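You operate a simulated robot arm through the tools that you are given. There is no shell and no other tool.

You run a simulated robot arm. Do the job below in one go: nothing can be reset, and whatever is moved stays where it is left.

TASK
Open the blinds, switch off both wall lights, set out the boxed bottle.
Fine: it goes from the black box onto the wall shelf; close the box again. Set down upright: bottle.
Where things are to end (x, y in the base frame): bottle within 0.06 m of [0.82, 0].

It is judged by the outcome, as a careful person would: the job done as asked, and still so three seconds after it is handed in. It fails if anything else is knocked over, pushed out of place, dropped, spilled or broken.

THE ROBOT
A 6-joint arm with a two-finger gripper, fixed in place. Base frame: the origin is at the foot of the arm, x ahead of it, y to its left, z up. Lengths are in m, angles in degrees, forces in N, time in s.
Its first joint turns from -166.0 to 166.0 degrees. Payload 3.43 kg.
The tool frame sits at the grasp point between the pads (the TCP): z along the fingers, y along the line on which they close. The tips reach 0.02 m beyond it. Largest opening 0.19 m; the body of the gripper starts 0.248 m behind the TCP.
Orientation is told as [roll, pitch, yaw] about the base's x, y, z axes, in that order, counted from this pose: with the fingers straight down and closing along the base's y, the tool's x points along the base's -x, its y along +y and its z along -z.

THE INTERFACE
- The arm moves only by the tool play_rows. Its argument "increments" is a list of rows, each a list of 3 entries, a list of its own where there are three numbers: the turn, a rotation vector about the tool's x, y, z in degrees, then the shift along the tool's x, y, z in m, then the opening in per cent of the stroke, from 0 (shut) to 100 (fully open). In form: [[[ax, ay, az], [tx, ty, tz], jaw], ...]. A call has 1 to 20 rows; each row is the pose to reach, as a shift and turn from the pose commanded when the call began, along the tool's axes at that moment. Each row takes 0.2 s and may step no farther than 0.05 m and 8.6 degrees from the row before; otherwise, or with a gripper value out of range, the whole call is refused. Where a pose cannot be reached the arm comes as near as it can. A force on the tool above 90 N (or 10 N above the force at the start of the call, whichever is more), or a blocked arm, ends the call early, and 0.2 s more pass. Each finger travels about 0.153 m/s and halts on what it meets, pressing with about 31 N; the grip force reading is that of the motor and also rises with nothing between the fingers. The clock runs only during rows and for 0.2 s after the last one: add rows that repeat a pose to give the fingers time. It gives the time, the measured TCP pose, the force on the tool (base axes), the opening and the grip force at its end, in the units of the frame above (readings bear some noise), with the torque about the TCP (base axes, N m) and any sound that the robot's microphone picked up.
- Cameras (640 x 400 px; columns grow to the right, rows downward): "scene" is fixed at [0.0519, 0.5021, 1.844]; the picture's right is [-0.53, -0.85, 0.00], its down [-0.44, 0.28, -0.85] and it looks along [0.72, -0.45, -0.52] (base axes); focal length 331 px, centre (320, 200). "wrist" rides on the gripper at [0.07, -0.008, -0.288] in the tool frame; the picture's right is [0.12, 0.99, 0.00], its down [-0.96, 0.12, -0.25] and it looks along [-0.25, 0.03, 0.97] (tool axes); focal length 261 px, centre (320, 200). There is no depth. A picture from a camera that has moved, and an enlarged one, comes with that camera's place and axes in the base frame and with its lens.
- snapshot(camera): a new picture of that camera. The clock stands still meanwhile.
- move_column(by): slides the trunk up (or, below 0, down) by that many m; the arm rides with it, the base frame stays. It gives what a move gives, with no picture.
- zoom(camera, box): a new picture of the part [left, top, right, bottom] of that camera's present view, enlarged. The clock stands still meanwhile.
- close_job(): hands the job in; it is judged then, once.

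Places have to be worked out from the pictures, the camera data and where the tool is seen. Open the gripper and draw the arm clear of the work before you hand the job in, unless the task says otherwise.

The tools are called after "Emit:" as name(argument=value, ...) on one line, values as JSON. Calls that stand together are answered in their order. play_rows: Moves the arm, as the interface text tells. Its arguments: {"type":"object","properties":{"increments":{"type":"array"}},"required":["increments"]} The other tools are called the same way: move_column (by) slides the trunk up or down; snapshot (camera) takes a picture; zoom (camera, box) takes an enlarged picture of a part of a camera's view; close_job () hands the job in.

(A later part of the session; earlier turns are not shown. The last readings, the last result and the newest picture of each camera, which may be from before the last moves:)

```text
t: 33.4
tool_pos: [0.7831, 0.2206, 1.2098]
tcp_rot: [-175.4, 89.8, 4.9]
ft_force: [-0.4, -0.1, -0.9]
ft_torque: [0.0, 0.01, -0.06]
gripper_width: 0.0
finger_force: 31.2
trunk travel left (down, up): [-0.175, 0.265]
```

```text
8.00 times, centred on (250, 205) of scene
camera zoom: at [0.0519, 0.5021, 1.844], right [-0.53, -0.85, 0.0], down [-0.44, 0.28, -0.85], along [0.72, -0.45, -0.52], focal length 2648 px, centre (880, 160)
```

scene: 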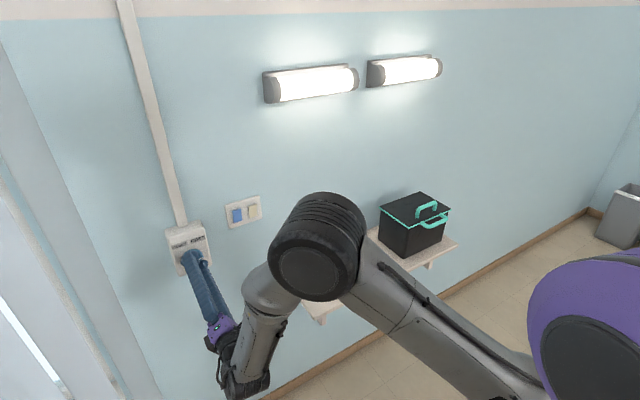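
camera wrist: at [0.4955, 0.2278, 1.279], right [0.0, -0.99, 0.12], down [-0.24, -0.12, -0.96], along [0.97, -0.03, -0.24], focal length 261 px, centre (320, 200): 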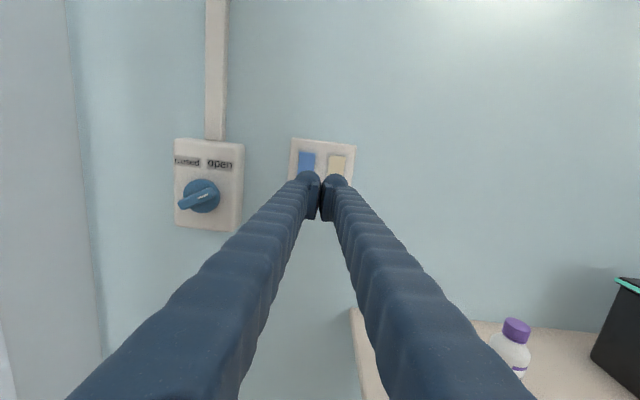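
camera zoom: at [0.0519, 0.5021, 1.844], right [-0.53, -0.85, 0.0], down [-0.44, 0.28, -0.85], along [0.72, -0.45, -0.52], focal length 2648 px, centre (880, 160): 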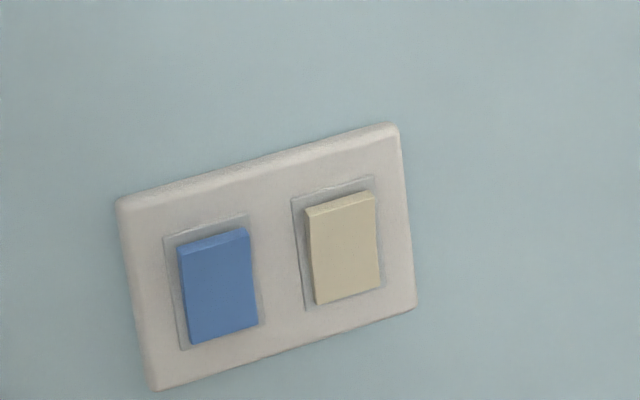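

Both rockers look proud at the top (bottom pressed), with their tops near z≈1.246, x≈0.973, blue at y≈0.249 and beige at y≈0.193. I'll approach the upper half of the blue one with closed fingers.

Emit:
play_rows(increments=[[[0, 0, 0], [0.033, -0.0285, 0], 0], [[0, 0, 0], [0.033, -0.0285, 0.045], 0], [[0, 0, 0], [0.033, -0.0285, 0.09], 0], [[0, 0, 0], [0.033, -0.0285, 0.13], 0], [[0, 0, 0], [0.033, -0.0285, 0.14], 0], [[0, 0, 0], [0.033, -0.0285, 0.14], 0]])

Emit:
zoom(camera="wrist", box=[240, 100, 400, 200])

Emit:
zoom(camera="scene", box=[200, 180, 296, 240])

```text
t: 34.8
tool_pos: [0.9222, 0.2508, 1.2427]
tcp_rot: [-156.3, 89.8, 23.8]
ft_force: [0.9, -1.4, 0.5]
ft_torque: [-0.02, 0.0, -0.01]
gripper_width: 0.0
finger_force: 31.3
trunk travel left (down, up): [-0.175, 0.265]
```

```text
4.00 times, centred on (320, 150) of wrist
camera zoom: at [0.6358, 0.2579, 1.3122], right [0.0, -0.99, 0.12], down [-0.24, -0.11, -0.96], along [0.97, -0.03, -0.24], focal length 1043 px, centre (320, 400)
```

zoom: 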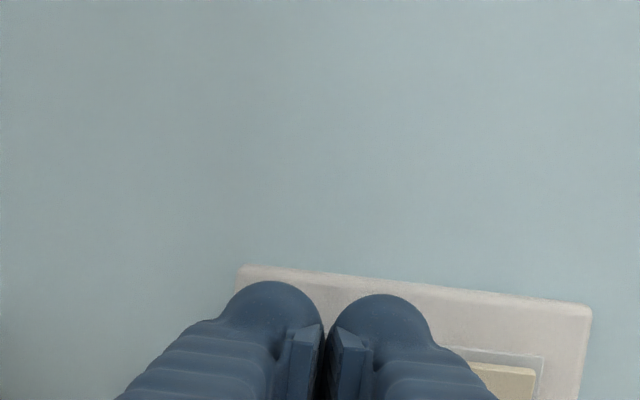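

```text
6.67 times, centred on (248, 210) of scene
camera zoom: at [0.0519, 0.5021, 1.844], right [-0.53, -0.85, 0.0], down [-0.44, 0.28, -0.85], along [0.72, -0.45, -0.52], focal length 2206 px, centre (800, 133)
```

zoom: 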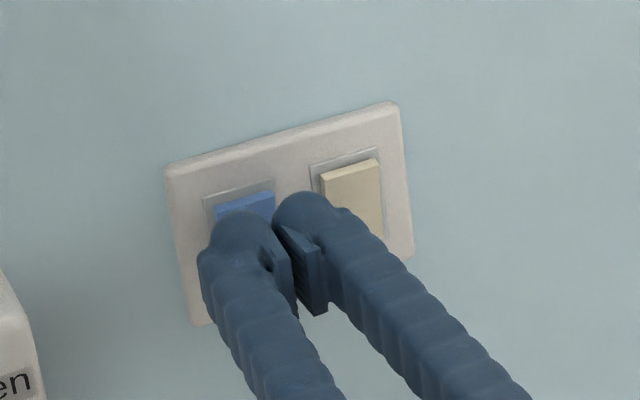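

The fingers are lined up on the blue rocker's upper half, clear of the beige one. I'll press in slowly.

Emit:
play_rows(increments=[[[0, 0, 0], [0, 0, 0.012], 0], [[0, 0, 0], [0, 0, 0.02], 0], [[0, 0, 0], [0, 0, 0.026], 0], [[0, 0, 0], [0, 0, 0.03], 0]])

Emit:
snapshot(camera="scene")

```text
t: 35.8
tool_pos: [0.9525, 0.249, 1.2448]
tcp_rot: [-154.9, 89.8, 25.3]
ft_force: [0.0, 0.0, -0.6]
ft_torque: [0.01, 0.02, -0.01]
gripper_width: 0.0004
finger_force: 30.9
trunk travel left (down, up): [-0.175, 0.265]
```

```text
taken
```

scene: 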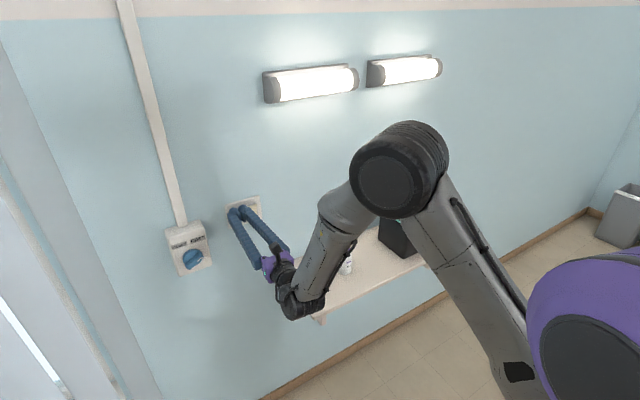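

No contact yet at tip x≈0.97. I'll keep pressing in 3 mm steps.

Emit:
play_rows(increments=[[[0, 0, 0], [0, 0, 0.003], 0], [[0, 0, 0], [0, 0, 0.006], 0], [[0, 0, 0], [0, 0, 0.009], 0]])

Emit:
zoom(camera="scene", box=[200, 50, 460, 240])

```text
t: 36.6
tool_pos: [0.962, 0.2486, 1.2441]
tcp_rot: [-155.7, 89.7, 24.4]
ft_force: [0.1, -0.5, 0.3]
ft_torque: [0.03, 0.04, 0.02]
gripper_width: 0.0001
finger_force: 30.9
trunk travel left (down, up): [-0.175, 0.265]
heard: click
```

```text
2.11 times, centred on (330, 145) of scene
camera zoom: at [0.0519, 0.5021, 1.844], right [-0.53, -0.85, 0.0], down [-0.44, 0.28, -0.85], along [0.72, -0.45, -0.52], focal length 697 px, centre (299, 316)
```

zoom: 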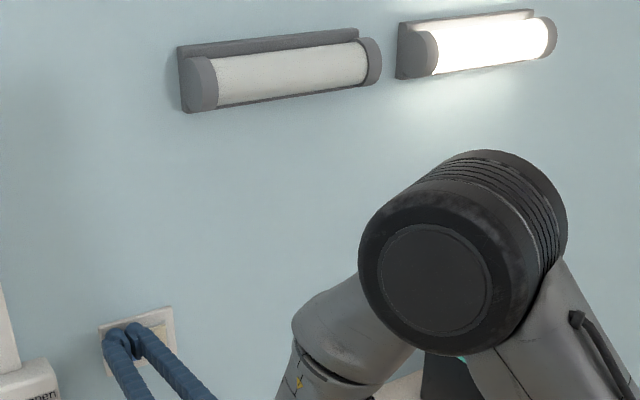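

There was a click and the left light went off. I'll back off, shift to the beige rocker (y≈0.193) and press the same way.

Emit:
play_rows(increments=[[[0, 0, 0], [0, 0, -0.02], 0], [[0, 0, 0], [0, 0, -0.04], 0], [[0, 0, 0], [0, 0.03, -0.04], 0], [[0, 0, 0], [0, 0.056, -0.04], 0], [[0, 0, 0], [0, 0.056, -0.03], 0], [[0, 0, 0], [0, 0.056, -0.012], 0], [[0, 0, 0], [0, 0.056, -0.006], 0], [[0, 0, 0], [0, 0.056, -0.003], 0], [[0, 0, 0], [0, 0.056, 0], 0]])

Emit:
zoom(camera="scene", box=[200, 50, 460, 240])

```text
t: 38.6
tool_pos: [0.9616, 0.193, 1.2443]
tcp_rot: [-151.3, 89.8, 28.9]
ft_force: [-1.0, 0.4, -0.7]
ft_torque: [0.0, -0.04, -0.05]
gripper_width: 0.0
finger_force: 30.6
trunk travel left (down, up): [-0.175, 0.265]
heard: click
```

```text
2.11 times, centred on (330, 145) of scene
camera zoom: at [0.0519, 0.5021, 1.844], right [-0.53, -0.85, 0.0], down [-0.44, 0.28, -0.85], along [0.72, -0.45, -0.52], focal length 697 px, centre (299, 316)
```

zoom: 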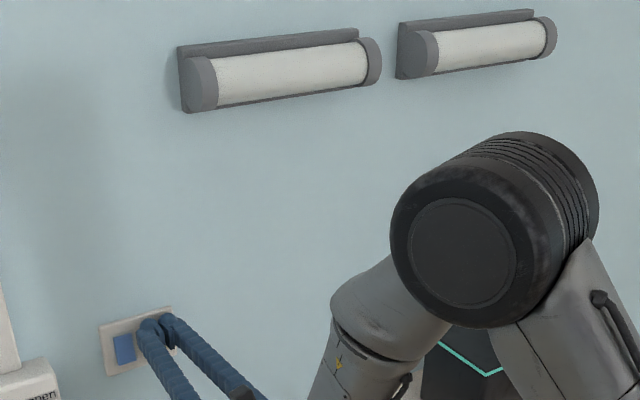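

Both lights are off. I'll back away from the wall, then swing toward the box, pitching the tool down so the wrist camera can view it.

Emit:
play_rows(increments=[[[0, 0, 0], [0, 0, -0.03], 0], [[0, 0, 0], [0, 0, -0.07], 0], [[0, 0, 0], [0, 0, -0.11], 0], [[0, 0, 0], [0, 0, -0.15], 0], [[0, 0, 0], [0.03, 0.03, -0.18], 0], [[0, 0, 0], [0.06, 0.06, -0.2], 0], [[0, 0, 0], [0.09, 0.1, -0.2], 0], [[0, 0, 0], [0.12, 0.14, -0.2], 0]])

Emit:
snapshot(camera="wrist")

Emit:
zoom(camera="scene", box=[0, 100, 290, 400])

```text
refused: row 5 steps farther than a row can; nothing moved
```

```text
taken
camera wrist: at [0.6737, 0.2009, 1.3131], right [0.0, -0.99, 0.12], down [-0.24, -0.11, -0.96], along [0.97, -0.03, -0.24], focal length 261 px, centre (320, 200)
```

wrist: 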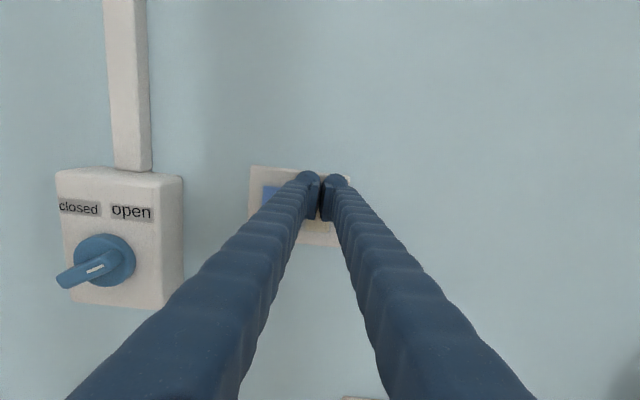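

```text
1.33 times, centred on (145, 250) of scene
camera zoom: at [0.0519, 0.5021, 1.844], right [-0.53, -0.85, 0.0], down [-0.44, 0.28, -0.85], along [0.72, -0.45, -0.52], focal length 441 px, centre (553, 133)
```

zoom: 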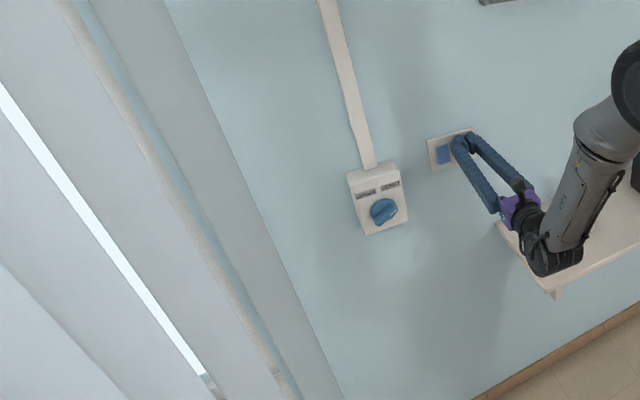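

One step was too long, so I'll repeat with smaller increments.

Emit:
play_rows(increments=[[[0, 0, 0], [0, 0, -0.03], 0], [[0, 0, 0], [0, 0, -0.07], 0], [[0, 0, 0], [0, 0, -0.11], 0], [[0, 0, 0], [0, 0, -0.15], 0], [[0, 0, 0], [0.02, 0.02, -0.18], 0], [[0, 0, 0], [0.05, 0.04, -0.19], 0], [[0, 0, 0], [0.075, 0.075, -0.2], 0], [[0, 0, 0], [0.1, 0.11, -0.2], 0], [[0, 0, 0], [0.125, 0.15, -0.2], 0], [[0, 0, 0], [0.15, 0.19, -0.2], 0]])

Emit:
snapshot(camera="wrist")

Emit:
snapshot(camera="scene")

```text
t: 40.8
tool_pos: [0.7747, 0.0395, 1.3916]
tcp_rot: [9.5, 88.0, -173.6]
ft_force: [-0.6, 0.6, 1.0]
ft_torque: [0.01, 0.03, 0.07]
gripper_width: 0.0
finger_force: 31.5
out of reach, approached as far as the arm can: row 5, 6, 7, 8, 9, 10
trunk travel left (down, up): [-0.175, 0.265]
heard: click
```

```text
taken
camera wrist: at [0.4921, 0.0646, 1.4716], right [-0.05, -0.99, 0.12], down [-0.29, -0.1, -0.95], along [0.96, -0.08, -0.28], focal length 261 px, centre (320, 200)
```

wrist: 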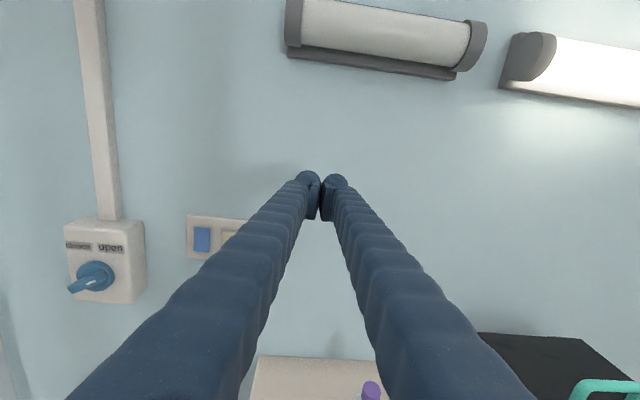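

```text
taken
```

scene: 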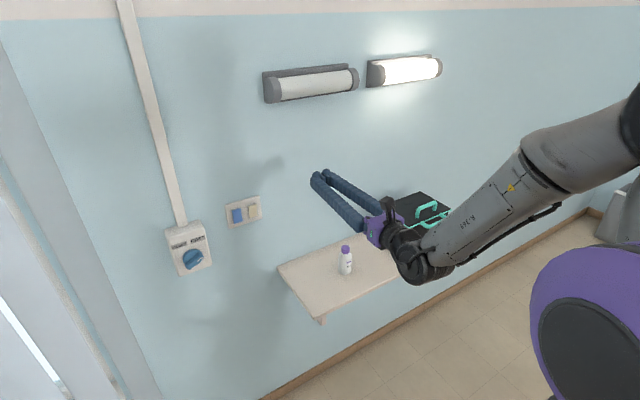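

A click came on withdrawal and the right light is back on, so the beige rocker did not latch. I'll look at the switch states.

Emit:
zoom(camera="scene", box=[210, 180, 290, 230])

Emit:
zoom(camera="wrist", box=[170, 190, 290, 265])

```text
8.00 times, centred on (250, 205) of scene
camera zoom: at [0.0519, 0.5021, 1.844], right [-0.53, -0.85, 0.0], down [-0.44, 0.28, -0.85], along [0.72, -0.45, -0.52], focal length 2648 px, centre (880, 160)
```

zoom: 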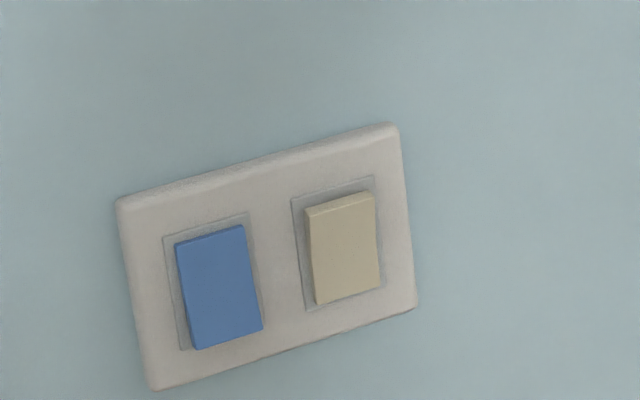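

```text
5.33 times, centred on (230, 228) of wrist
camera zoom: at [0.4921, 0.0646, 1.4716], right [-0.05, -0.99, 0.12], down [-0.29, -0.1, -0.95], along [0.96, -0.08, -0.28], focal length 1390 px, centre (800, 53)
```

zoom: 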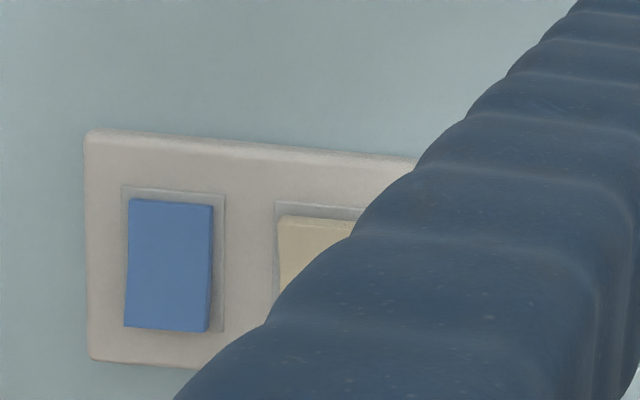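

The blue rocker latched with its top pushed in, but the beige one sprang back and probably needs a deeper press. I'll go back to it with the tool squared up again.

Emit:
play_rows(increments=[[[1.5, 0.9, 0], [-0.028, -0.032, 0.01], 0], [[3.1, 1.9, -0.2], [-0.057, -0.064, 0.02], 0], [[3.1, 1.9, -0.2], [-0.085, -0.096, 0.03], 0], [[3.1, 1.9, -0.2], [-0.114, -0.128, 0.04], 0], [[3.1, 1.9, -0.2], [-0.142, -0.16, 0.05], 0], [[3.1, 1.9, -0.2], [-0.142, -0.16, 0.09], 0], [[3.1, 1.9, -0.2], [-0.142, -0.16, 0.13], 0], [[3.1, 1.9, -0.2], [-0.142, -0.16, 0.142], 0], [[3.1, 1.9, -0.2], [-0.142, -0.16, 0.142], 0]])

Emit:
snapshot(camera="wrist")

Emit:
zoom(camera="scene", box=[200, 180, 296, 240])

```text
t: 42.8
tool_pos: [0.9197, 0.1981, 1.2675]
tcp_rot: [174.1, 88.4, -5.5]
ft_force: [-0.1, 0.8, 0.5]
ft_torque: [0.03, -0.01, -0.05]
gripper_width: 0.0
finger_force: 30.8
out of reach, approached as far as the arm can: row 1, 2
trunk travel left (down, up): [-0.175, 0.265]
```

```text
taken
camera wrist: at [0.6311, 0.2052, 1.3299], right [0.0, -0.99, 0.12], down [-0.22, -0.12, -0.97], along [0.98, -0.02, -0.22], focal length 261 px, centre (320, 200)
```

wrist: 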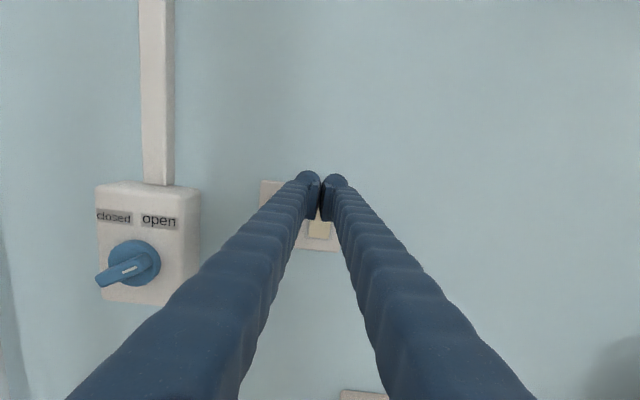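

```text
6.67 times, centred on (248, 210) of scene
camera zoom: at [0.0519, 0.5021, 1.844], right [-0.53, -0.85, 0.0], down [-0.44, 0.28, -0.85], along [0.72, -0.45, -0.52], focal length 2206 px, centre (800, 133)
```

zoom: 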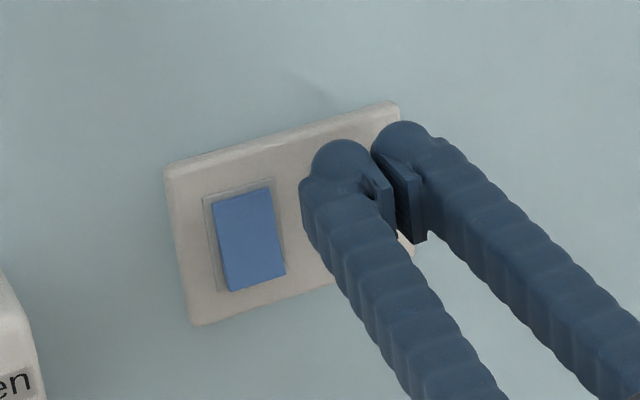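

I'll lower to z≈1.243 and press the beige top further than before, in small steps.

Emit:
play_rows(increments=[[[0, 0, 0], [-0.0245, 0.005, 0], 0], [[0, 0, 0], [-0.0245, 0.005, 0.02], 0], [[0, 0, 0], [-0.0255, 0.005, 0.034], 0], [[0, 0, 0], [-0.0255, 0.005, 0.038], 0], [[0, 0, 0], [-0.0255, 0.005, 0.042], 0], [[0, 0, 0], [-0.0255, 0.005, 0.045], 0], [[0, 0, 0], [-0.0255, 0.005, 0.048], 0], [[0, 0, 0], [-0.0255, 0.005, 0.048], 0]])

Emit:
snapshot(camera="scene")

```text
t: 44.6
tool_pos: [0.9617, 0.1951, 1.2437]
tcp_rot: [172.2, 88.5, -7.4]
ft_force: [-50.6, -1.8, -11.1]
ft_torque: [-0.01, 0.86, -0.18]
gripper_width: 0.0059
finger_force: 34.2
trunk travel left (down, up): [-0.175, 0.265]
heard: click
```

```text
taken
```

scene: 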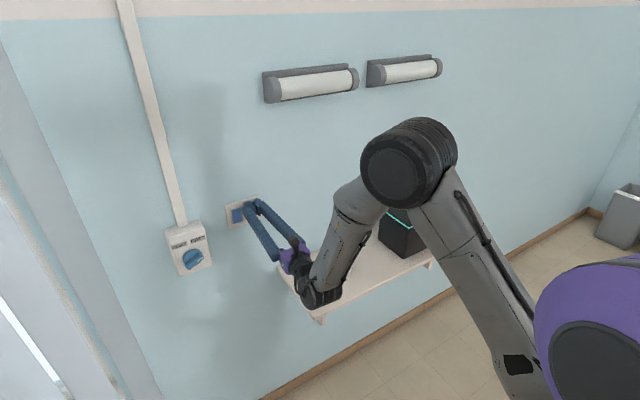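

The press bottomed out (50 N) with a click, and the light is off. I'll back off straight and slowly to see if it latches this time.

Emit:
play_rows(increments=[[[0, 0, 0], [0, 0, -0.003], 0], [[0, 0, 0], [0, 0, -0.008], 0], [[0, 0, 0], [0, 0, -0.015], 0], [[0, 0, 0], [0, 0, -0.03], 0], [[0, 0, 0], [0, 0, -0.05], 0], [[0, 0, 0], [0, 0, -0.07], 0]])

Emit:
snapshot(camera="scene")

Emit:
zoom(camera="scene", box=[200, 180, 296, 240])

```text
t: 46.0
tool_pos: [0.898, 0.1923, 1.2431]
tcp_rot: [174.9, 88.4, -4.6]
ft_force: [-0.7, 0.4, 0.6]
ft_torque: [0.0, -0.01, 0.0]
gripper_width: 0.0
finger_force: 34.7
trunk travel left (down, up): [-0.175, 0.265]
```

```text
taken
```

scene: 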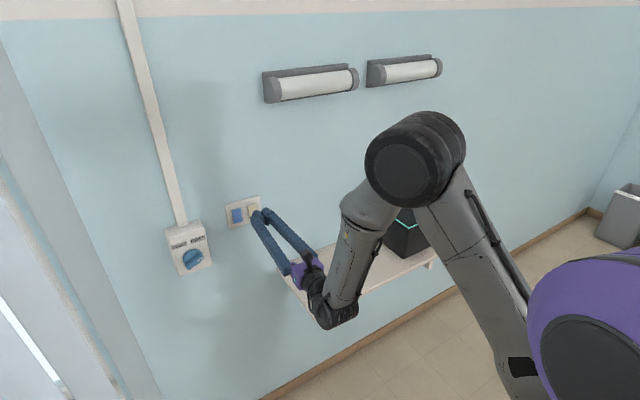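

```text
6.67 times, centred on (248, 210) of scene
camera zoom: at [0.0519, 0.5021, 1.844], right [-0.53, -0.85, 0.0], down [-0.44, 0.28, -0.85], along [0.72, -0.45, -0.52], focal length 2206 px, centre (800, 133)
```

zoom: 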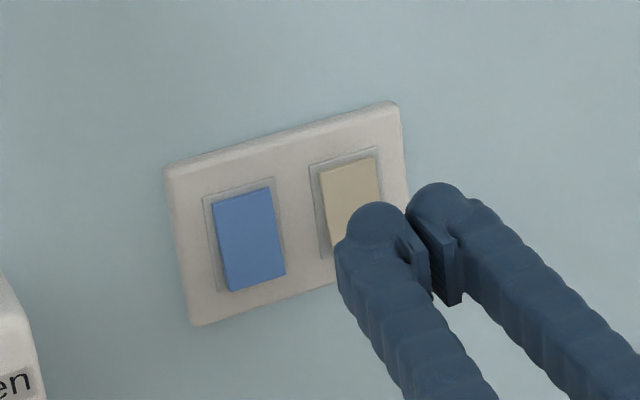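

Both rockers are latched and both lights stay off. Now I'll retreat, pitch the tool down about 60° and sweep over toward the box, well above the shelf items.

Emit:
play_rows(increments=[[[0, 0, 0], [0.01, 0, -0.04], 0], [[0, -7, 0], [0.02, 0, -0.07], 0], [[0, -14, 0], [0.02, 0.02, -0.09], 0], [[0, -21, 0], [0.02, 0.06, -0.1], 0], [[0, -28, 0], [0.03, 0.1, -0.11], 0], [[0, -35, 0], [0.03, 0.14, -0.12], 0], [[0, -42, 0], [0.03, 0.18, -0.13], 0], [[0, -49, 0], [0.04, 0.22, -0.14], 0], [[0, -56, 0], [0.04, 0.26, -0.15], 0], [[0, -60, 0], [0.04, 0.3, -0.16], 0], [[0, -60, 0], [0.04, 0.34, -0.17], 0], [[0, -60, 0], [0.04, 0.38, -0.18], 0]])

Emit:
snapshot(camera="wrist")

Emit:
snapshot(camera="scene")

```text
t: 48.6
tool_pos: [0.7169, -0.1895, 1.2771]
tcp_rot: [0.1, 31.6, -179.6]
ft_force: [-0.4, 0.1, 0.0]
ft_torque: [-0.05, -0.04, 0.0]
gripper_width: 0.0001
finger_force: 34.3
out of reach, approached as far as the arm can: row 7, 8, 9, 10
trunk travel left (down, up): [-0.175, 0.265]
```

```text
taken
camera wrist: at [0.6276, -0.1804, 1.559], right [0.11, -0.99, 0.06], down [-0.95, -0.12, -0.29], along [0.3, -0.03, -0.95], focal length 261 px, centre (320, 200)
```

wrist: 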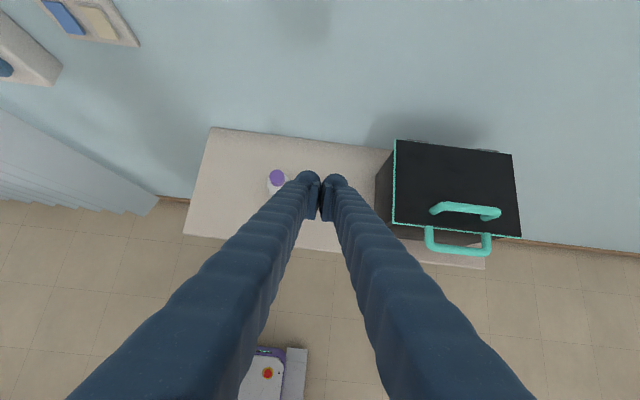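

```text
taken
```

scene: 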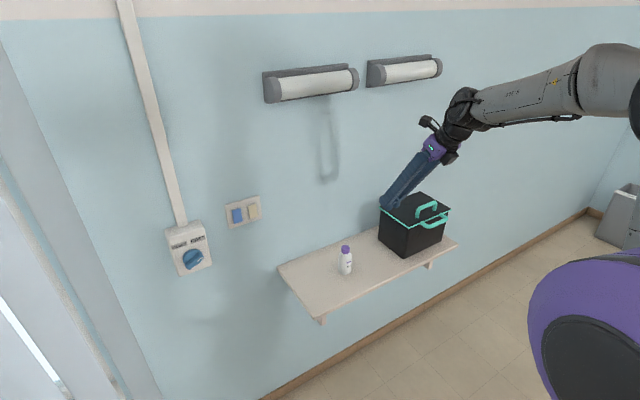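

I have a good view of the box now, so I'll zoom in on the lid and handles.

Emit:
zoom(camera="wrist", box=[360, 120, 560, 280])

Emit:
zoom(camera="scene", box=[370, 185, 466, 265])

```text
2.50 times, centred on (460, 200) of wrist
camera zoom: at [0.6276, -0.1804, 1.559], right [0.11, -0.99, 0.06], down [-0.95, -0.12, -0.29], along [0.3, -0.03, -0.95], focal length 652 px, centre (-30, 200)
```

zoom: 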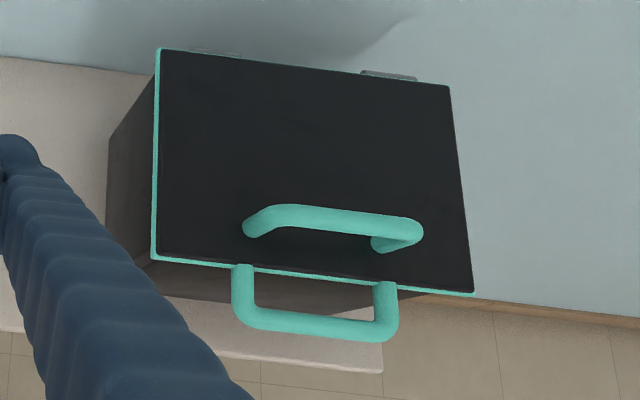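

```text
5.00 times, centred on (418, 225) of scene
camera zoom: at [0.0519, 0.5021, 1.844], right [-0.53, -0.85, 0.0], down [-0.44, 0.28, -0.85], along [0.72, -0.45, -0.52], focal length 1655 px, centre (-170, 75)
```

zoom: 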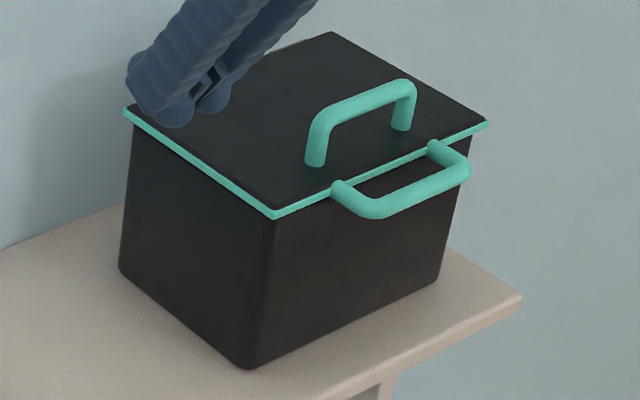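

The lid is hinged at the back (grey hinge plates by the wall). The front handle bar sits at about (0.718, -0.477, 1.065), spanning y -0.42 to -0.54. I'll grip that bar across its thickness and swing the lid up, so first I move to a pre-grasp pose in front of it.

Emit:
play_rows(increments=[[[0, 2.9, 0], [-0.021, 0.036, 0.006], 0], [[0, 5.8, 0], [-0.042, 0.072, 0.012], 0], [[0, 8.7, 0], [-0.063, 0.108, 0.018], 5], [[0, 11.6, 0], [-0.084, 0.144, 0.023], 10], [[0, 14.5, 0], [-0.105, 0.18, 0.029], 20], [[0, 17.4, 0], [-0.126, 0.216, 0.035], 30], [[0, 20.3, 0], [-0.147, 0.252, 0.041], 35], [[0, 23.2, 0], [-0.166, 0.2875, 0.046], 35], [[0, 23.2, 0], [-0.166, 0.2875, 0.046], 35]])

Emit:
play_rows(increments=[[[0, 0, 8], [0, 0, 0], 35], [[0, 0, 16], [0, 0, 0], 35], [[0, 0, 24], [0, 0, 0], 35], [[0, 0, 32], [0, 0, 0], 35], [[0, 0, 40], [0, 0, 0], 35], [[0, 0, 48], [0, 0, 0], 35], [[0, 0, 56], [0, 0, 0], 35], [[0, 0, 64], [0, 0, 0], 35], [[0, 0, 72], [0, 0, 0], 35], [[0, 0, 80], [0, 0, 0], 35], [[0, 0, 86], [0, 0, 0], 35], [[0, 0, 90], [0, 0, 0], 35], [[0, 0, 90], [0, 0, 0], 35]])

Emit:
snapshot(camera="wrist")

Emit:
snapshot(camera="scene")

```text
t: 50.6
tool_pos: [0.6021, -0.4809, 1.1497]
tcp_rot: [0.3, 54.7, -179.5]
ft_force: [0.3, -0.8, -0.5]
ft_torque: [0.09, -0.07, 0.17]
gripper_width: 0.0665
finger_force: 0.1
trunk travel left (down, up): [-0.175, 0.265]
```

```text
t: 53.4
tool_pos: [0.6026, -0.4773, 1.1513]
tcp_rot: [-54.8, 0.1, 90.3]
ft_force: [0.5, -0.2, -0.5]
ft_torque: [0.0, 0.03, 0.02]
gripper_width: 0.0665
finger_force: 0.0
trunk travel left (down, up): [-0.175, 0.265]
```

```text
taken
camera wrist: at [0.3735, -0.5481, 1.3237], right [-0.57, -0.12, -0.81], down [-0.27, 0.96, 0.05], along [0.77, 0.25, -0.58], focal length 261 px, centre (320, 200)
```

wrist: 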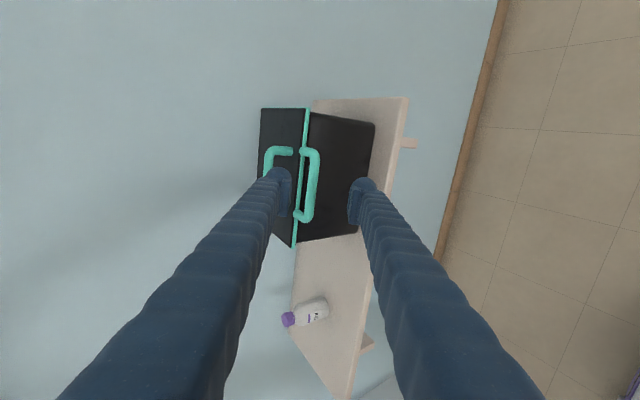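

```text
taken
```

scene: 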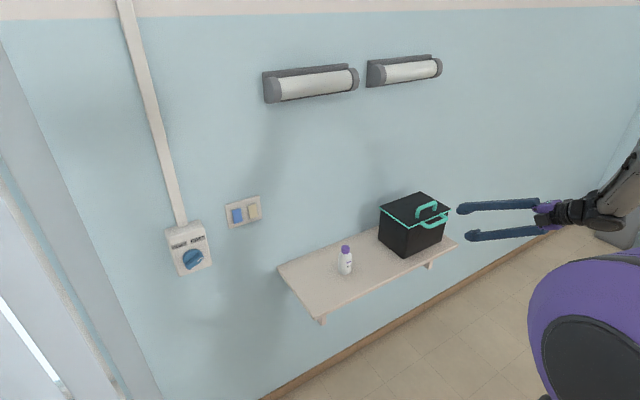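

The pre-grasp pose looks good. I'll zoom to check the bar's alignment with the tool axis before advancing.

Emit:
zoom(camera="wrist", box=[240, 130, 400, 230])

Emit:
zoom(camera="scene", box=[370, 170, 530, 270])

```text
4.00 times, centred on (320, 180) of wrist
camera zoom: at [0.3735, -0.5481, 1.3237], right [-0.57, -0.12, -0.81], down [-0.27, 0.96, 0.05], along [0.77, 0.25, -0.58], focal length 1043 px, centre (320, 280)
```

zoom: 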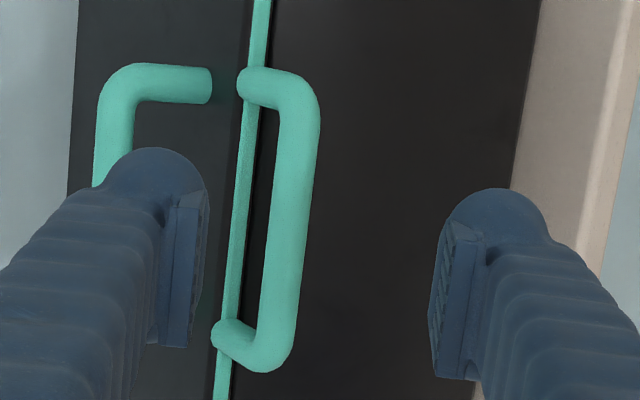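

```text
4.00 times, centred on (450, 220) of scene
camera zoom: at [0.0519, 0.5021, 1.844], right [-0.53, -0.85, 0.0], down [-0.44, 0.28, -0.85], along [0.72, -0.45, -0.52], focal length 1324 px, centre (-200, 120)
```

zoom: 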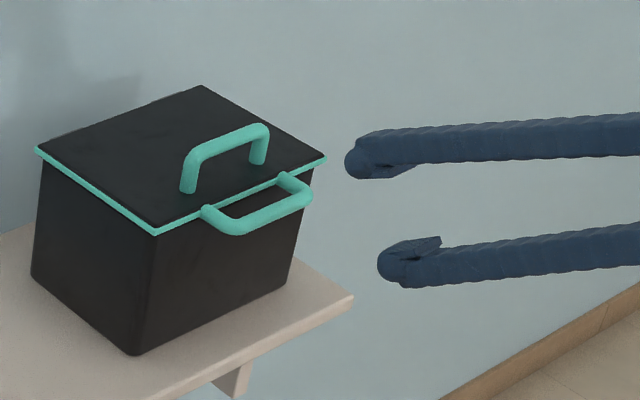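

Combining three views puts the bar at about (0.712, -0.462, 1.086). I'll shift sideways to line up, narrow the opening and advance most of the way.

Emit:
play_rows(increments=[[[0, 0, 0], [-0.0153, -0.0096, 0], 28], [[0, 0, 0], [-0.0153, -0.0096, 0.03], 28], [[0, 0, 0], [-0.0153, -0.0096, 0.06], 28], [[0, 0, 0], [-0.0153, -0.0096, 0.09], 28], [[0, 0, 0], [-0.0153, -0.0096, 0.09], 28]])

Emit:
zoom(camera="wrist", box=[240, 130, 400, 230])

Emit:
zoom(camera="scene", box=[370, 170, 530, 270])

```text
t: 54.6
tool_pos: [0.682, -0.4612, 1.1072]
tcp_rot: [-54.8, 0.1, 90.3]
ft_force: [0.0, -0.3, 0.4]
ft_torque: [-0.01, 0.02, 0.0]
gripper_width: 0.0533
finger_force: 0.0
trunk travel left (down, up): [-0.175, 0.265]
```

```text
4.00 times, centred on (320, 180) of wrist
camera zoom: at [0.4542, -0.5332, 1.28], right [-0.57, -0.12, -0.81], down [-0.27, 0.96, 0.05], along [0.77, 0.25, -0.58], focal length 1043 px, centre (320, 280)
```

zoom: 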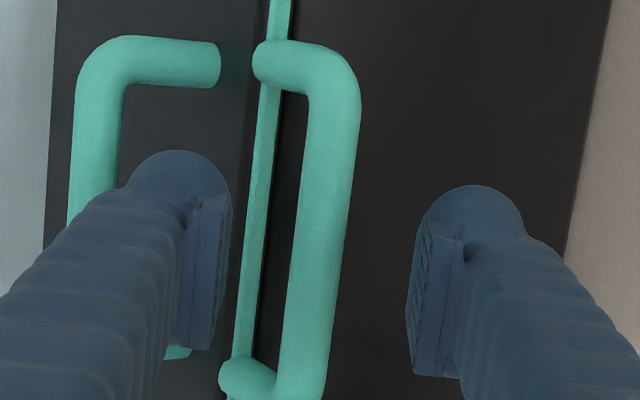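

```text
4.00 times, centred on (450, 220) of scene
camera zoom: at [0.0519, 0.5021, 1.844], right [-0.53, -0.85, 0.0], down [-0.44, 0.28, -0.85], along [0.72, -0.45, -0.52], focal length 1324 px, centre (-200, 120)
```

zoom: 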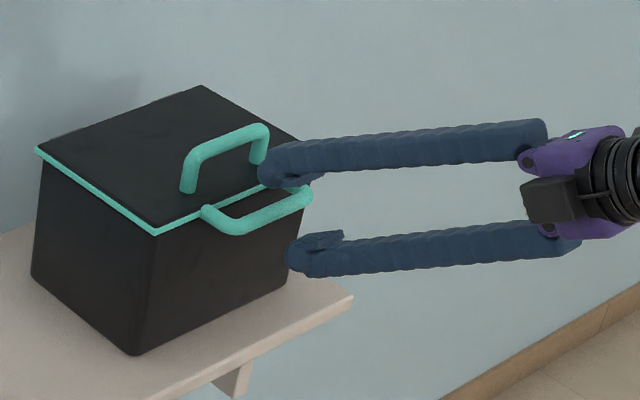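

The bar is centred between the pads and clear of the upper handle. I'll advance the last 3.5 cm and close on the bar.

Emit:
play_rows(increments=[[[0, 0, 0], [0, 0, 0.015], 28], [[0, 0, 0], [0, 0, 0.03], 28], [[0, 0, 0], [0, 0.001, 0.036], 28], [[0, 0, 0], [0, 0.001, 0.036], 20], [[0, 0, 0], [0, 0.001, 0.036], 12], [[0, 0, 0], [0, 0.001, 0.036], 7], [[0, 0, 0], [0, 0.001, 0.036], 5], [[0, 0, 0], [0, 0.001, 0.036], 5]])

Emit:
zoom(camera="wrist", box=[240, 130, 400, 230])

Emit:
zoom(camera="scene", box=[370, 170, 530, 270])

```text
t: 56.4
tool_pos: [0.712, -0.4619, 1.0871]
tcp_rot: [-54.7, 0.2, 90.3]
ft_force: [5.5, -0.9, 5.3]
ft_torque: [0.11, 0.01, -0.11]
gripper_width: 0.014
finger_force: 4.0
trunk travel left (down, up): [-0.175, 0.265]
```

```text
4.00 times, centred on (320, 180) of wrist
camera zoom: at [0.4831, -0.5329, 1.2596], right [-0.57, -0.12, -0.81], down [-0.27, 0.96, 0.05], along [0.77, 0.25, -0.58], focal length 1043 px, centre (320, 280)
```

zoom: 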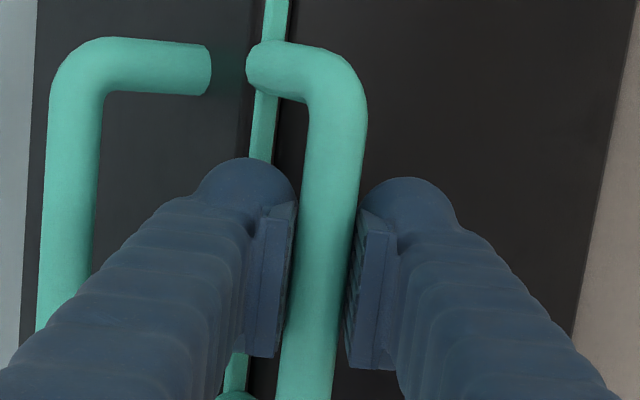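

```text
4.00 times, centred on (450, 220) of scene
camera zoom: at [0.0519, 0.5021, 1.844], right [-0.53, -0.85, 0.0], down [-0.44, 0.28, -0.85], along [0.72, -0.45, -0.52], focal length 1324 px, centre (-200, 120)
```

zoom: 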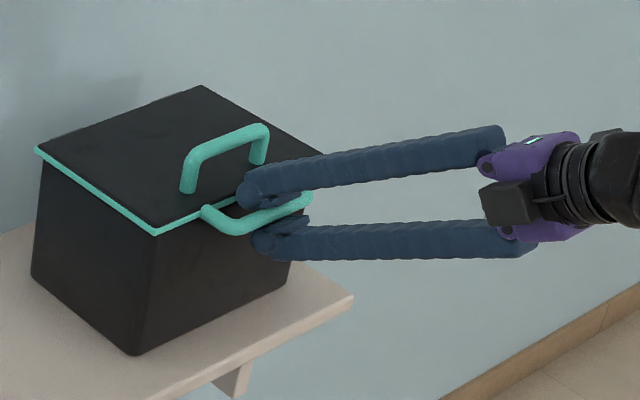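

The bar is gripped. With the hinge at about (0.937, 1.08), I'll lift along the arc by 20° with the tool turning along with the lid.

Emit:
play_rows(increments=[[[0, 0, 0], [0, 0, 0], 2], [[-2.5, 0, 0], [0, -0.0083, -0.005], 2], [[-5, 0, 0], [0, -0.0167, -0.0102], 2], [[-7.5, 0, 0], [0, -0.0254, -0.0146], 2], [[-10, 0, 0], [0, -0.0342, -0.0189], 2], [[-12.5, 0, 0], [0, -0.0432, -0.0225], 2], [[-15, 0, 0], [0, -0.0523, -0.026], 2], [[-17.5, 0, 0], [0, -0.0617, -0.0288], 2], [[-20, 0, 0], [0, -0.0711, -0.0316], 2]])

Emit:
zoom(camera="wrist", box=[220, 80, 420, 230])

Emit:
zoom(camera="scene", box=[370, 150, 530, 270])

```text
t: 58.4
tool_pos: [0.7263, -0.4625, 1.1625]
tcp_rot: [-34.6, 0.1, 90.3]
ft_force: [6.0, -6.3, -2.6]
ft_torque: [0.75, -0.03, -1.09]
gripper_width: 0.0113
finger_force: 44.5
trunk travel left (down, up): [-0.175, 0.265]
```

```text
2.67 times, centred on (320, 155) of wrist
camera zoom: at [0.5706, -0.5326, 1.4027], right [-0.82, -0.13, -0.57], down [-0.24, 0.96, 0.14], along [0.53, 0.25, -0.81], focal length 695 px, centre (320, 320)
```

zoom: 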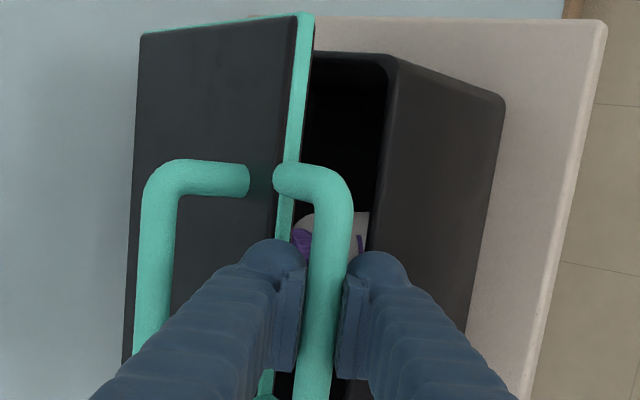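

```text
3.33 times, centred on (450, 210) of scene
camera zoom: at [0.0519, 0.5021, 1.844], right [-0.53, -0.85, 0.0], down [-0.44, 0.28, -0.85], along [0.72, -0.45, -0.52], focal length 1103 px, centre (-113, 167)
```

zoom: 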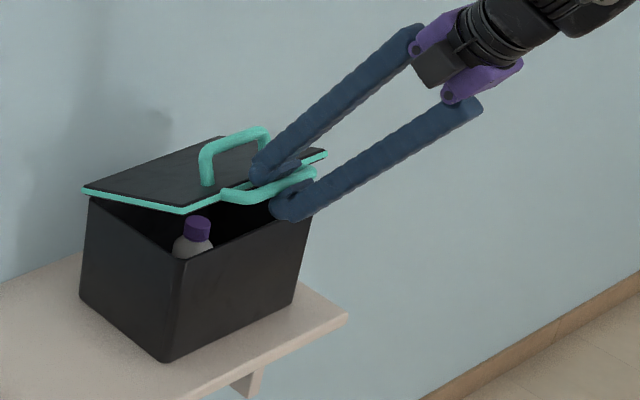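

The lid lifts freely, and a purple-capped bottle stands upright in the left part of the box. I'll continue the arc to about 45°.

Emit:
play_rows(increments=[[[-1.5, 0, 0], [0, -0.0083, -0.0052], 2], [[-3, 0, 0], [0, -0.0167, -0.0102], 2], [[-4.5, 0, 0], [0, -0.0254, -0.0147], 2], [[-6, 0, 0], [0, -0.0342, -0.0191], 2], [[-7.5, 0, 0], [0, -0.0433, -0.0228], 2], [[-9, 0, 0], [0, -0.0525, -0.0263], 2], [[-10.5, 0, 0], [0, -0.0619, -0.0292], 2], [[-12, 0, 0], [0, -0.0714, -0.0319], 2], [[-13.5, 0, 0], [0, -0.0809, -0.034], 2], [[-15, 0, 0], [0, -0.0905, -0.0359], 2]])

Emit:
snapshot(camera="wrist")

Emit:
zoom(camera="scene", box=[370, 130, 530, 270])

```text
t: 60.6
tool_pos: [0.7745, -0.462, 1.2376]
tcp_rot: [-21.3, -1.4, 90.9]
ft_force: [8.7, -4.3, -10.8]
ft_torque: [-0.21, 0.08, -1.27]
gripper_width: 0.0116
finger_force: 45.2
out of reach, approached as far as the arm can: row 9, 10
trunk travel left (down, up): [-0.175, 0.265]
```

```text
taken
camera wrist: at [0.6808, -0.5395, 1.5061], right [-0.92, -0.12, -0.36], down [-0.21, 0.95, 0.21], along [0.32, 0.27, -0.91], focal length 261 px, centre (320, 200)
```

wrist: 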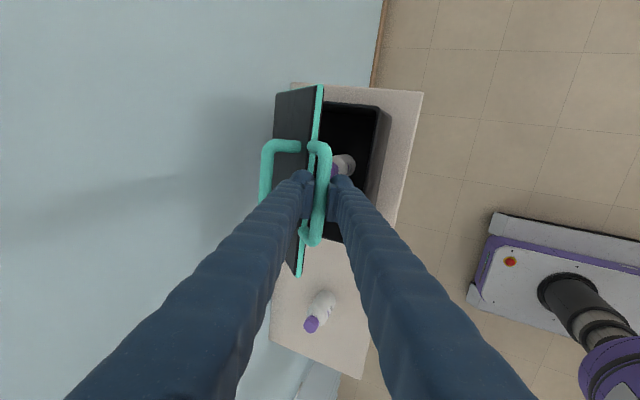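

```text
2.86 times, centred on (450, 200) of scene
camera zoom: at [0.0519, 0.5021, 1.844], right [-0.53, -0.85, 0.0], down [-0.44, 0.28, -0.85], along [0.72, -0.45, -0.52], focal length 946 px, centre (-51, 200)
```

zoom: 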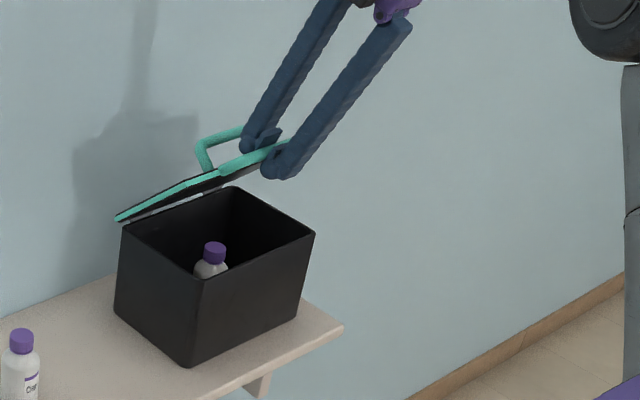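

The arm reaches its height limit with the tool this steep (lid at about 44°). I'll flatten the tool pitch in place, letting the round bar turn in the pads, which lowers the wrist.

Emit:
play_rows(increments=[[[3, 0, 0], [0, 0, 0], 4], [[6, 0, 0], [0, 0, 0], 4], [[9, 0, 0], [0, 0, 0], 4], [[12, 0, 0], [0, 0, 0], 4], [[15, 0, 0], [0, 0, 0], 4], [[18, 0, 0], [0, 0, 0], 4], [[20, 0, 0], [0, 0, 0], 4]])

Emit:
snapshot(camera="wrist")

Emit:
zoom(camera="scene", box=[370, 130, 530, 270])

```text
t: 62.2
tool_pos: [0.7754, -0.4613, 1.2386]
tcp_rot: [-39.6, 0.1, 90.4]
ft_force: [6.3, 1.8, -9.5]
ft_torque: [0.64, 0.12, -0.59]
gripper_width: 0.0114
finger_force: 45.1
trunk travel left (down, up): [-0.175, 0.265]
```

```text
taken
camera wrist: at [0.5999, -0.5328, 1.4646], right [-0.76, -0.13, -0.63], down [-0.25, 0.96, 0.12], along [0.59, 0.25, -0.76], focal length 261 px, centre (320, 200)
```

wrist: 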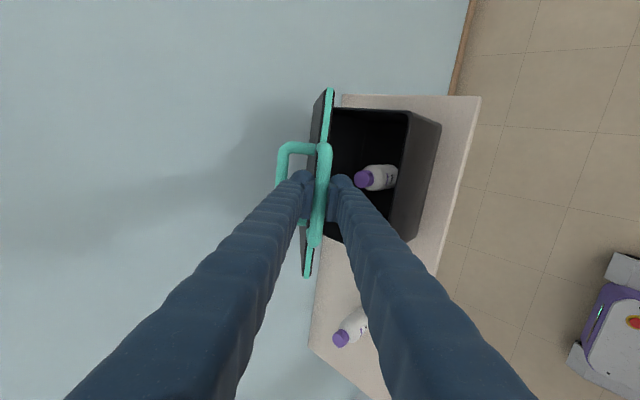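

```text
2.86 times, centred on (450, 200) of scene
camera zoom: at [0.0519, 0.5021, 1.844], right [-0.53, -0.85, 0.0], down [-0.44, 0.28, -0.85], along [0.72, -0.45, -0.52], focal length 946 px, centre (-51, 200)
```

zoom: 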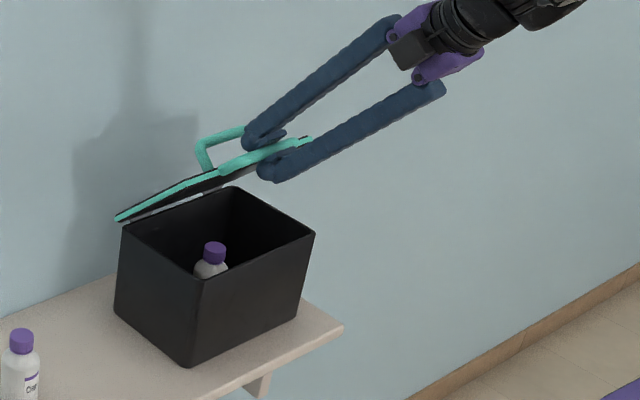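

The bar rotates smoothly in the pads. I'll continue the arc from about 44° to 68°, slightly flattening the pitch.

Emit:
play_rows(increments=[[[0.5, 0, 0], [0, -0.0118, -0.0007], 4], [[1, 0, 0], [0, -0.0236, -0.0014], 4], [[1.5, 0, 0], [0, -0.0354, -0.001], 4], [[2, 0, 0], [0, -0.0473, -0.0004], 4], [[3, 0, 0], [0, -0.059, 0.0013], 4], [[4, 0, 0], [0, -0.0706, 0.0032], 4], [[5, 0, 0], [0, -0.082, 0.006], 4], [[6, 0, 0], [0, -0.0935, 0.0091], 4]])

Emit:
snapshot(camera="wrist")

Emit:
zoom(camera="scene", box=[370, 130, 530, 270])

```text
t: 64.0
tool_pos: [0.8539, -0.4622, 1.2884]
tcp_rot: [-45.6, 0.0, 90.3]
ft_force: [6.5, 4.1, -22.8]
ft_torque: [-0.03, 0.15, 0.08]
gripper_width: 0.0119
finger_force: 44.6
trunk travel left (down, up): [-0.175, 0.265]
```

```text
taken
camera wrist: at [0.656, -0.5333, 1.4951], right [-0.69, -0.12, -0.71], down [-0.26, 0.96, 0.09], along [0.67, 0.25, -0.7], focal length 261 px, centre (320, 200)
```

wrist: 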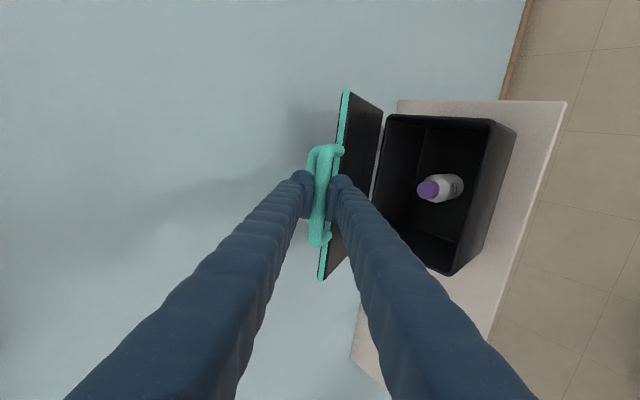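

```text
2.86 times, centred on (450, 200) of scene
camera zoom: at [0.0519, 0.5021, 1.844], right [-0.53, -0.85, 0.0], down [-0.44, 0.28, -0.85], along [0.72, -0.45, -0.52], focal length 946 px, centre (-51, 200)
```

zoom: 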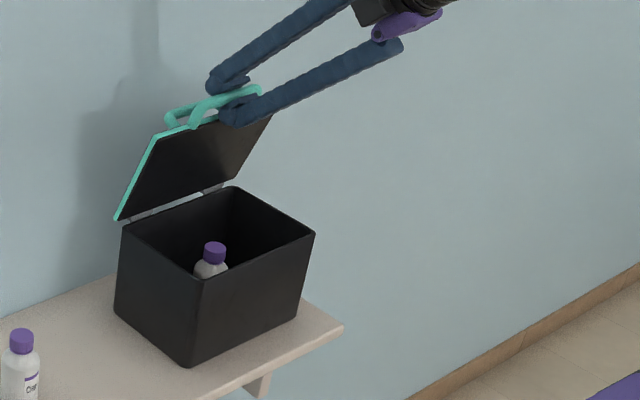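

The lid is at 68° and the bottle is clearly visible in the box. A downward pull of 23 N suggests my arc is slightly high, so I'll trim it and continue to about 82°.

Emit:
play_rows(increments=[[[0, 0, 0], [0, 0.001, 0.002], 4], [[1, 0, 0], [0, -0.01, 0.008], 4], [[2, 0, 0], [0, -0.02, 0.0145], 4], [[3, 0, 0], [0, -0.03, 0.0215], 4], [[4, 0, 0], [0, -0.0395, 0.029], 4], [[4, 0, 0], [0, -0.0435, 0.0325], 4]])

Emit:
snapshot(camera="wrist")

Emit:
zoom(camera="scene", box=[370, 130, 530, 270])

```text
t: 65.4
tool_pos: [0.9029, -0.4636, 1.2998]
tcp_rot: [-49.7, 0.3, 90.2]
ft_force: [-48.7, -0.4, -18.4]
ft_torque: [-0.08, -0.01, 0.15]
gripper_width: 0.0316
finger_force: 20.8
trunk travel left (down, up): [-0.175, 0.265]
```

```text
taken
camera wrist: at [0.6916, -0.5344, 1.4919], right [-0.64, -0.12, -0.76], down [-0.27, 0.96, 0.07], along [0.72, 0.25, -0.65], focal length 261 px, centre (320, 200)
```

wrist: 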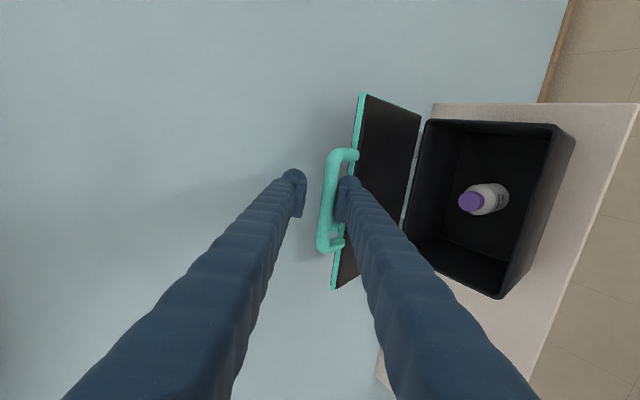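

```text
2.86 times, centred on (450, 200) of scene
camera zoom: at [0.0519, 0.5021, 1.844], right [-0.53, -0.85, 0.0], down [-0.44, 0.28, -0.85], along [0.72, -0.45, -0.52], focal length 946 px, centre (-51, 200)
```

zoom: 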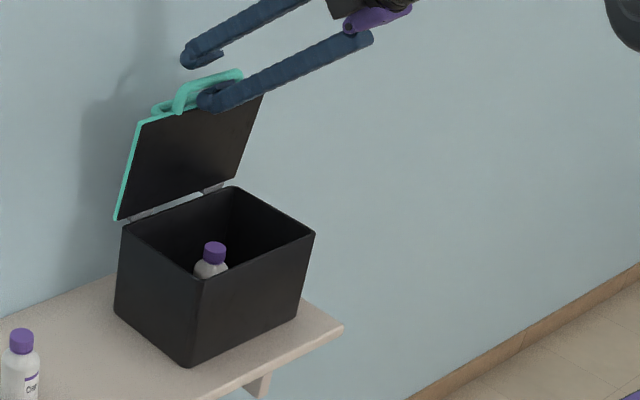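

The lid is at about 80° and now resists, having forced the pads apart at 49 N, so it has met a stop. I'll open the fingers a bit and ease the tool back slowly to see whether the lid stays up by itself.

Emit:
play_rows(increments=[[[0, 0, 0], [0, 0.004, -0.003], 20], [[0, 0, 0], [0, 0.008, -0.006], 20], [[0, 0, 0], [0, 0.012, -0.009], 20], [[0, 0, 0], [0, 0.012, -0.009], 20]])

Emit:
zoom(camera="wrist", box=[240, 80, 440, 300])

Emit:
zoom(camera="scene", box=[370, 130, 530, 270])

```text
t: 66.4
tool_pos: [0.8927, -0.4623, 1.298]
tcp_rot: [-49.8, 0.2, 90.4]
ft_force: [-0.1, 0.0, 0.3]
ft_torque: [0.01, -0.03, 0.0]
gripper_width: 0.0378
finger_force: 0.0
trunk travel left (down, up): [-0.175, 0.265]
```

```text
1.82 times, centred on (340, 190) of wrist
camera zoom: at [0.6788, -0.5331, 1.4895], right [-0.64, -0.13, -0.76], down [-0.27, 0.96, 0.07], along [0.72, 0.25, -0.65], focal length 474 px, centre (284, 218)
```

zoom: 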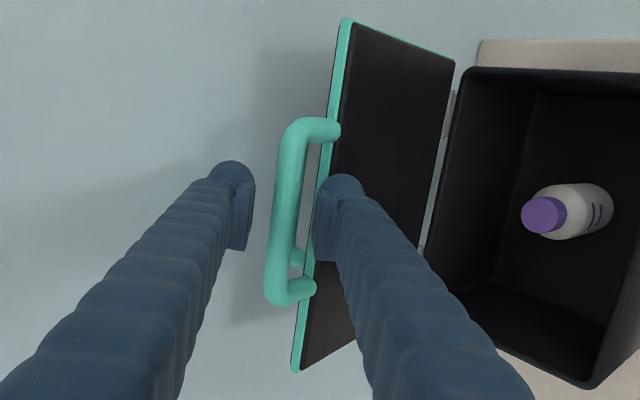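

```text
2.86 times, centred on (450, 200) of scene
camera zoom: at [0.0519, 0.5021, 1.844], right [-0.53, -0.85, 0.0], down [-0.44, 0.28, -0.85], along [0.72, -0.45, -0.52], focal length 946 px, centre (-51, 200)
```

zoom: 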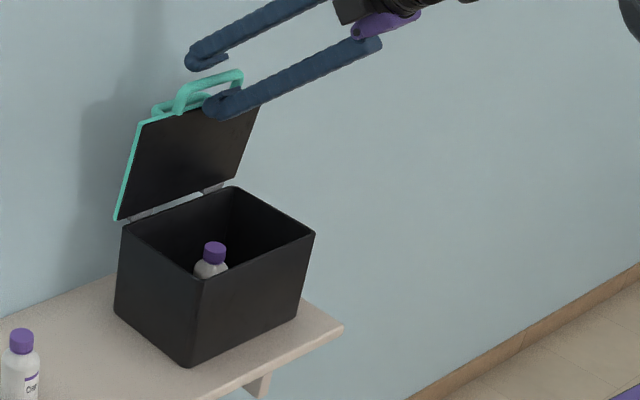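

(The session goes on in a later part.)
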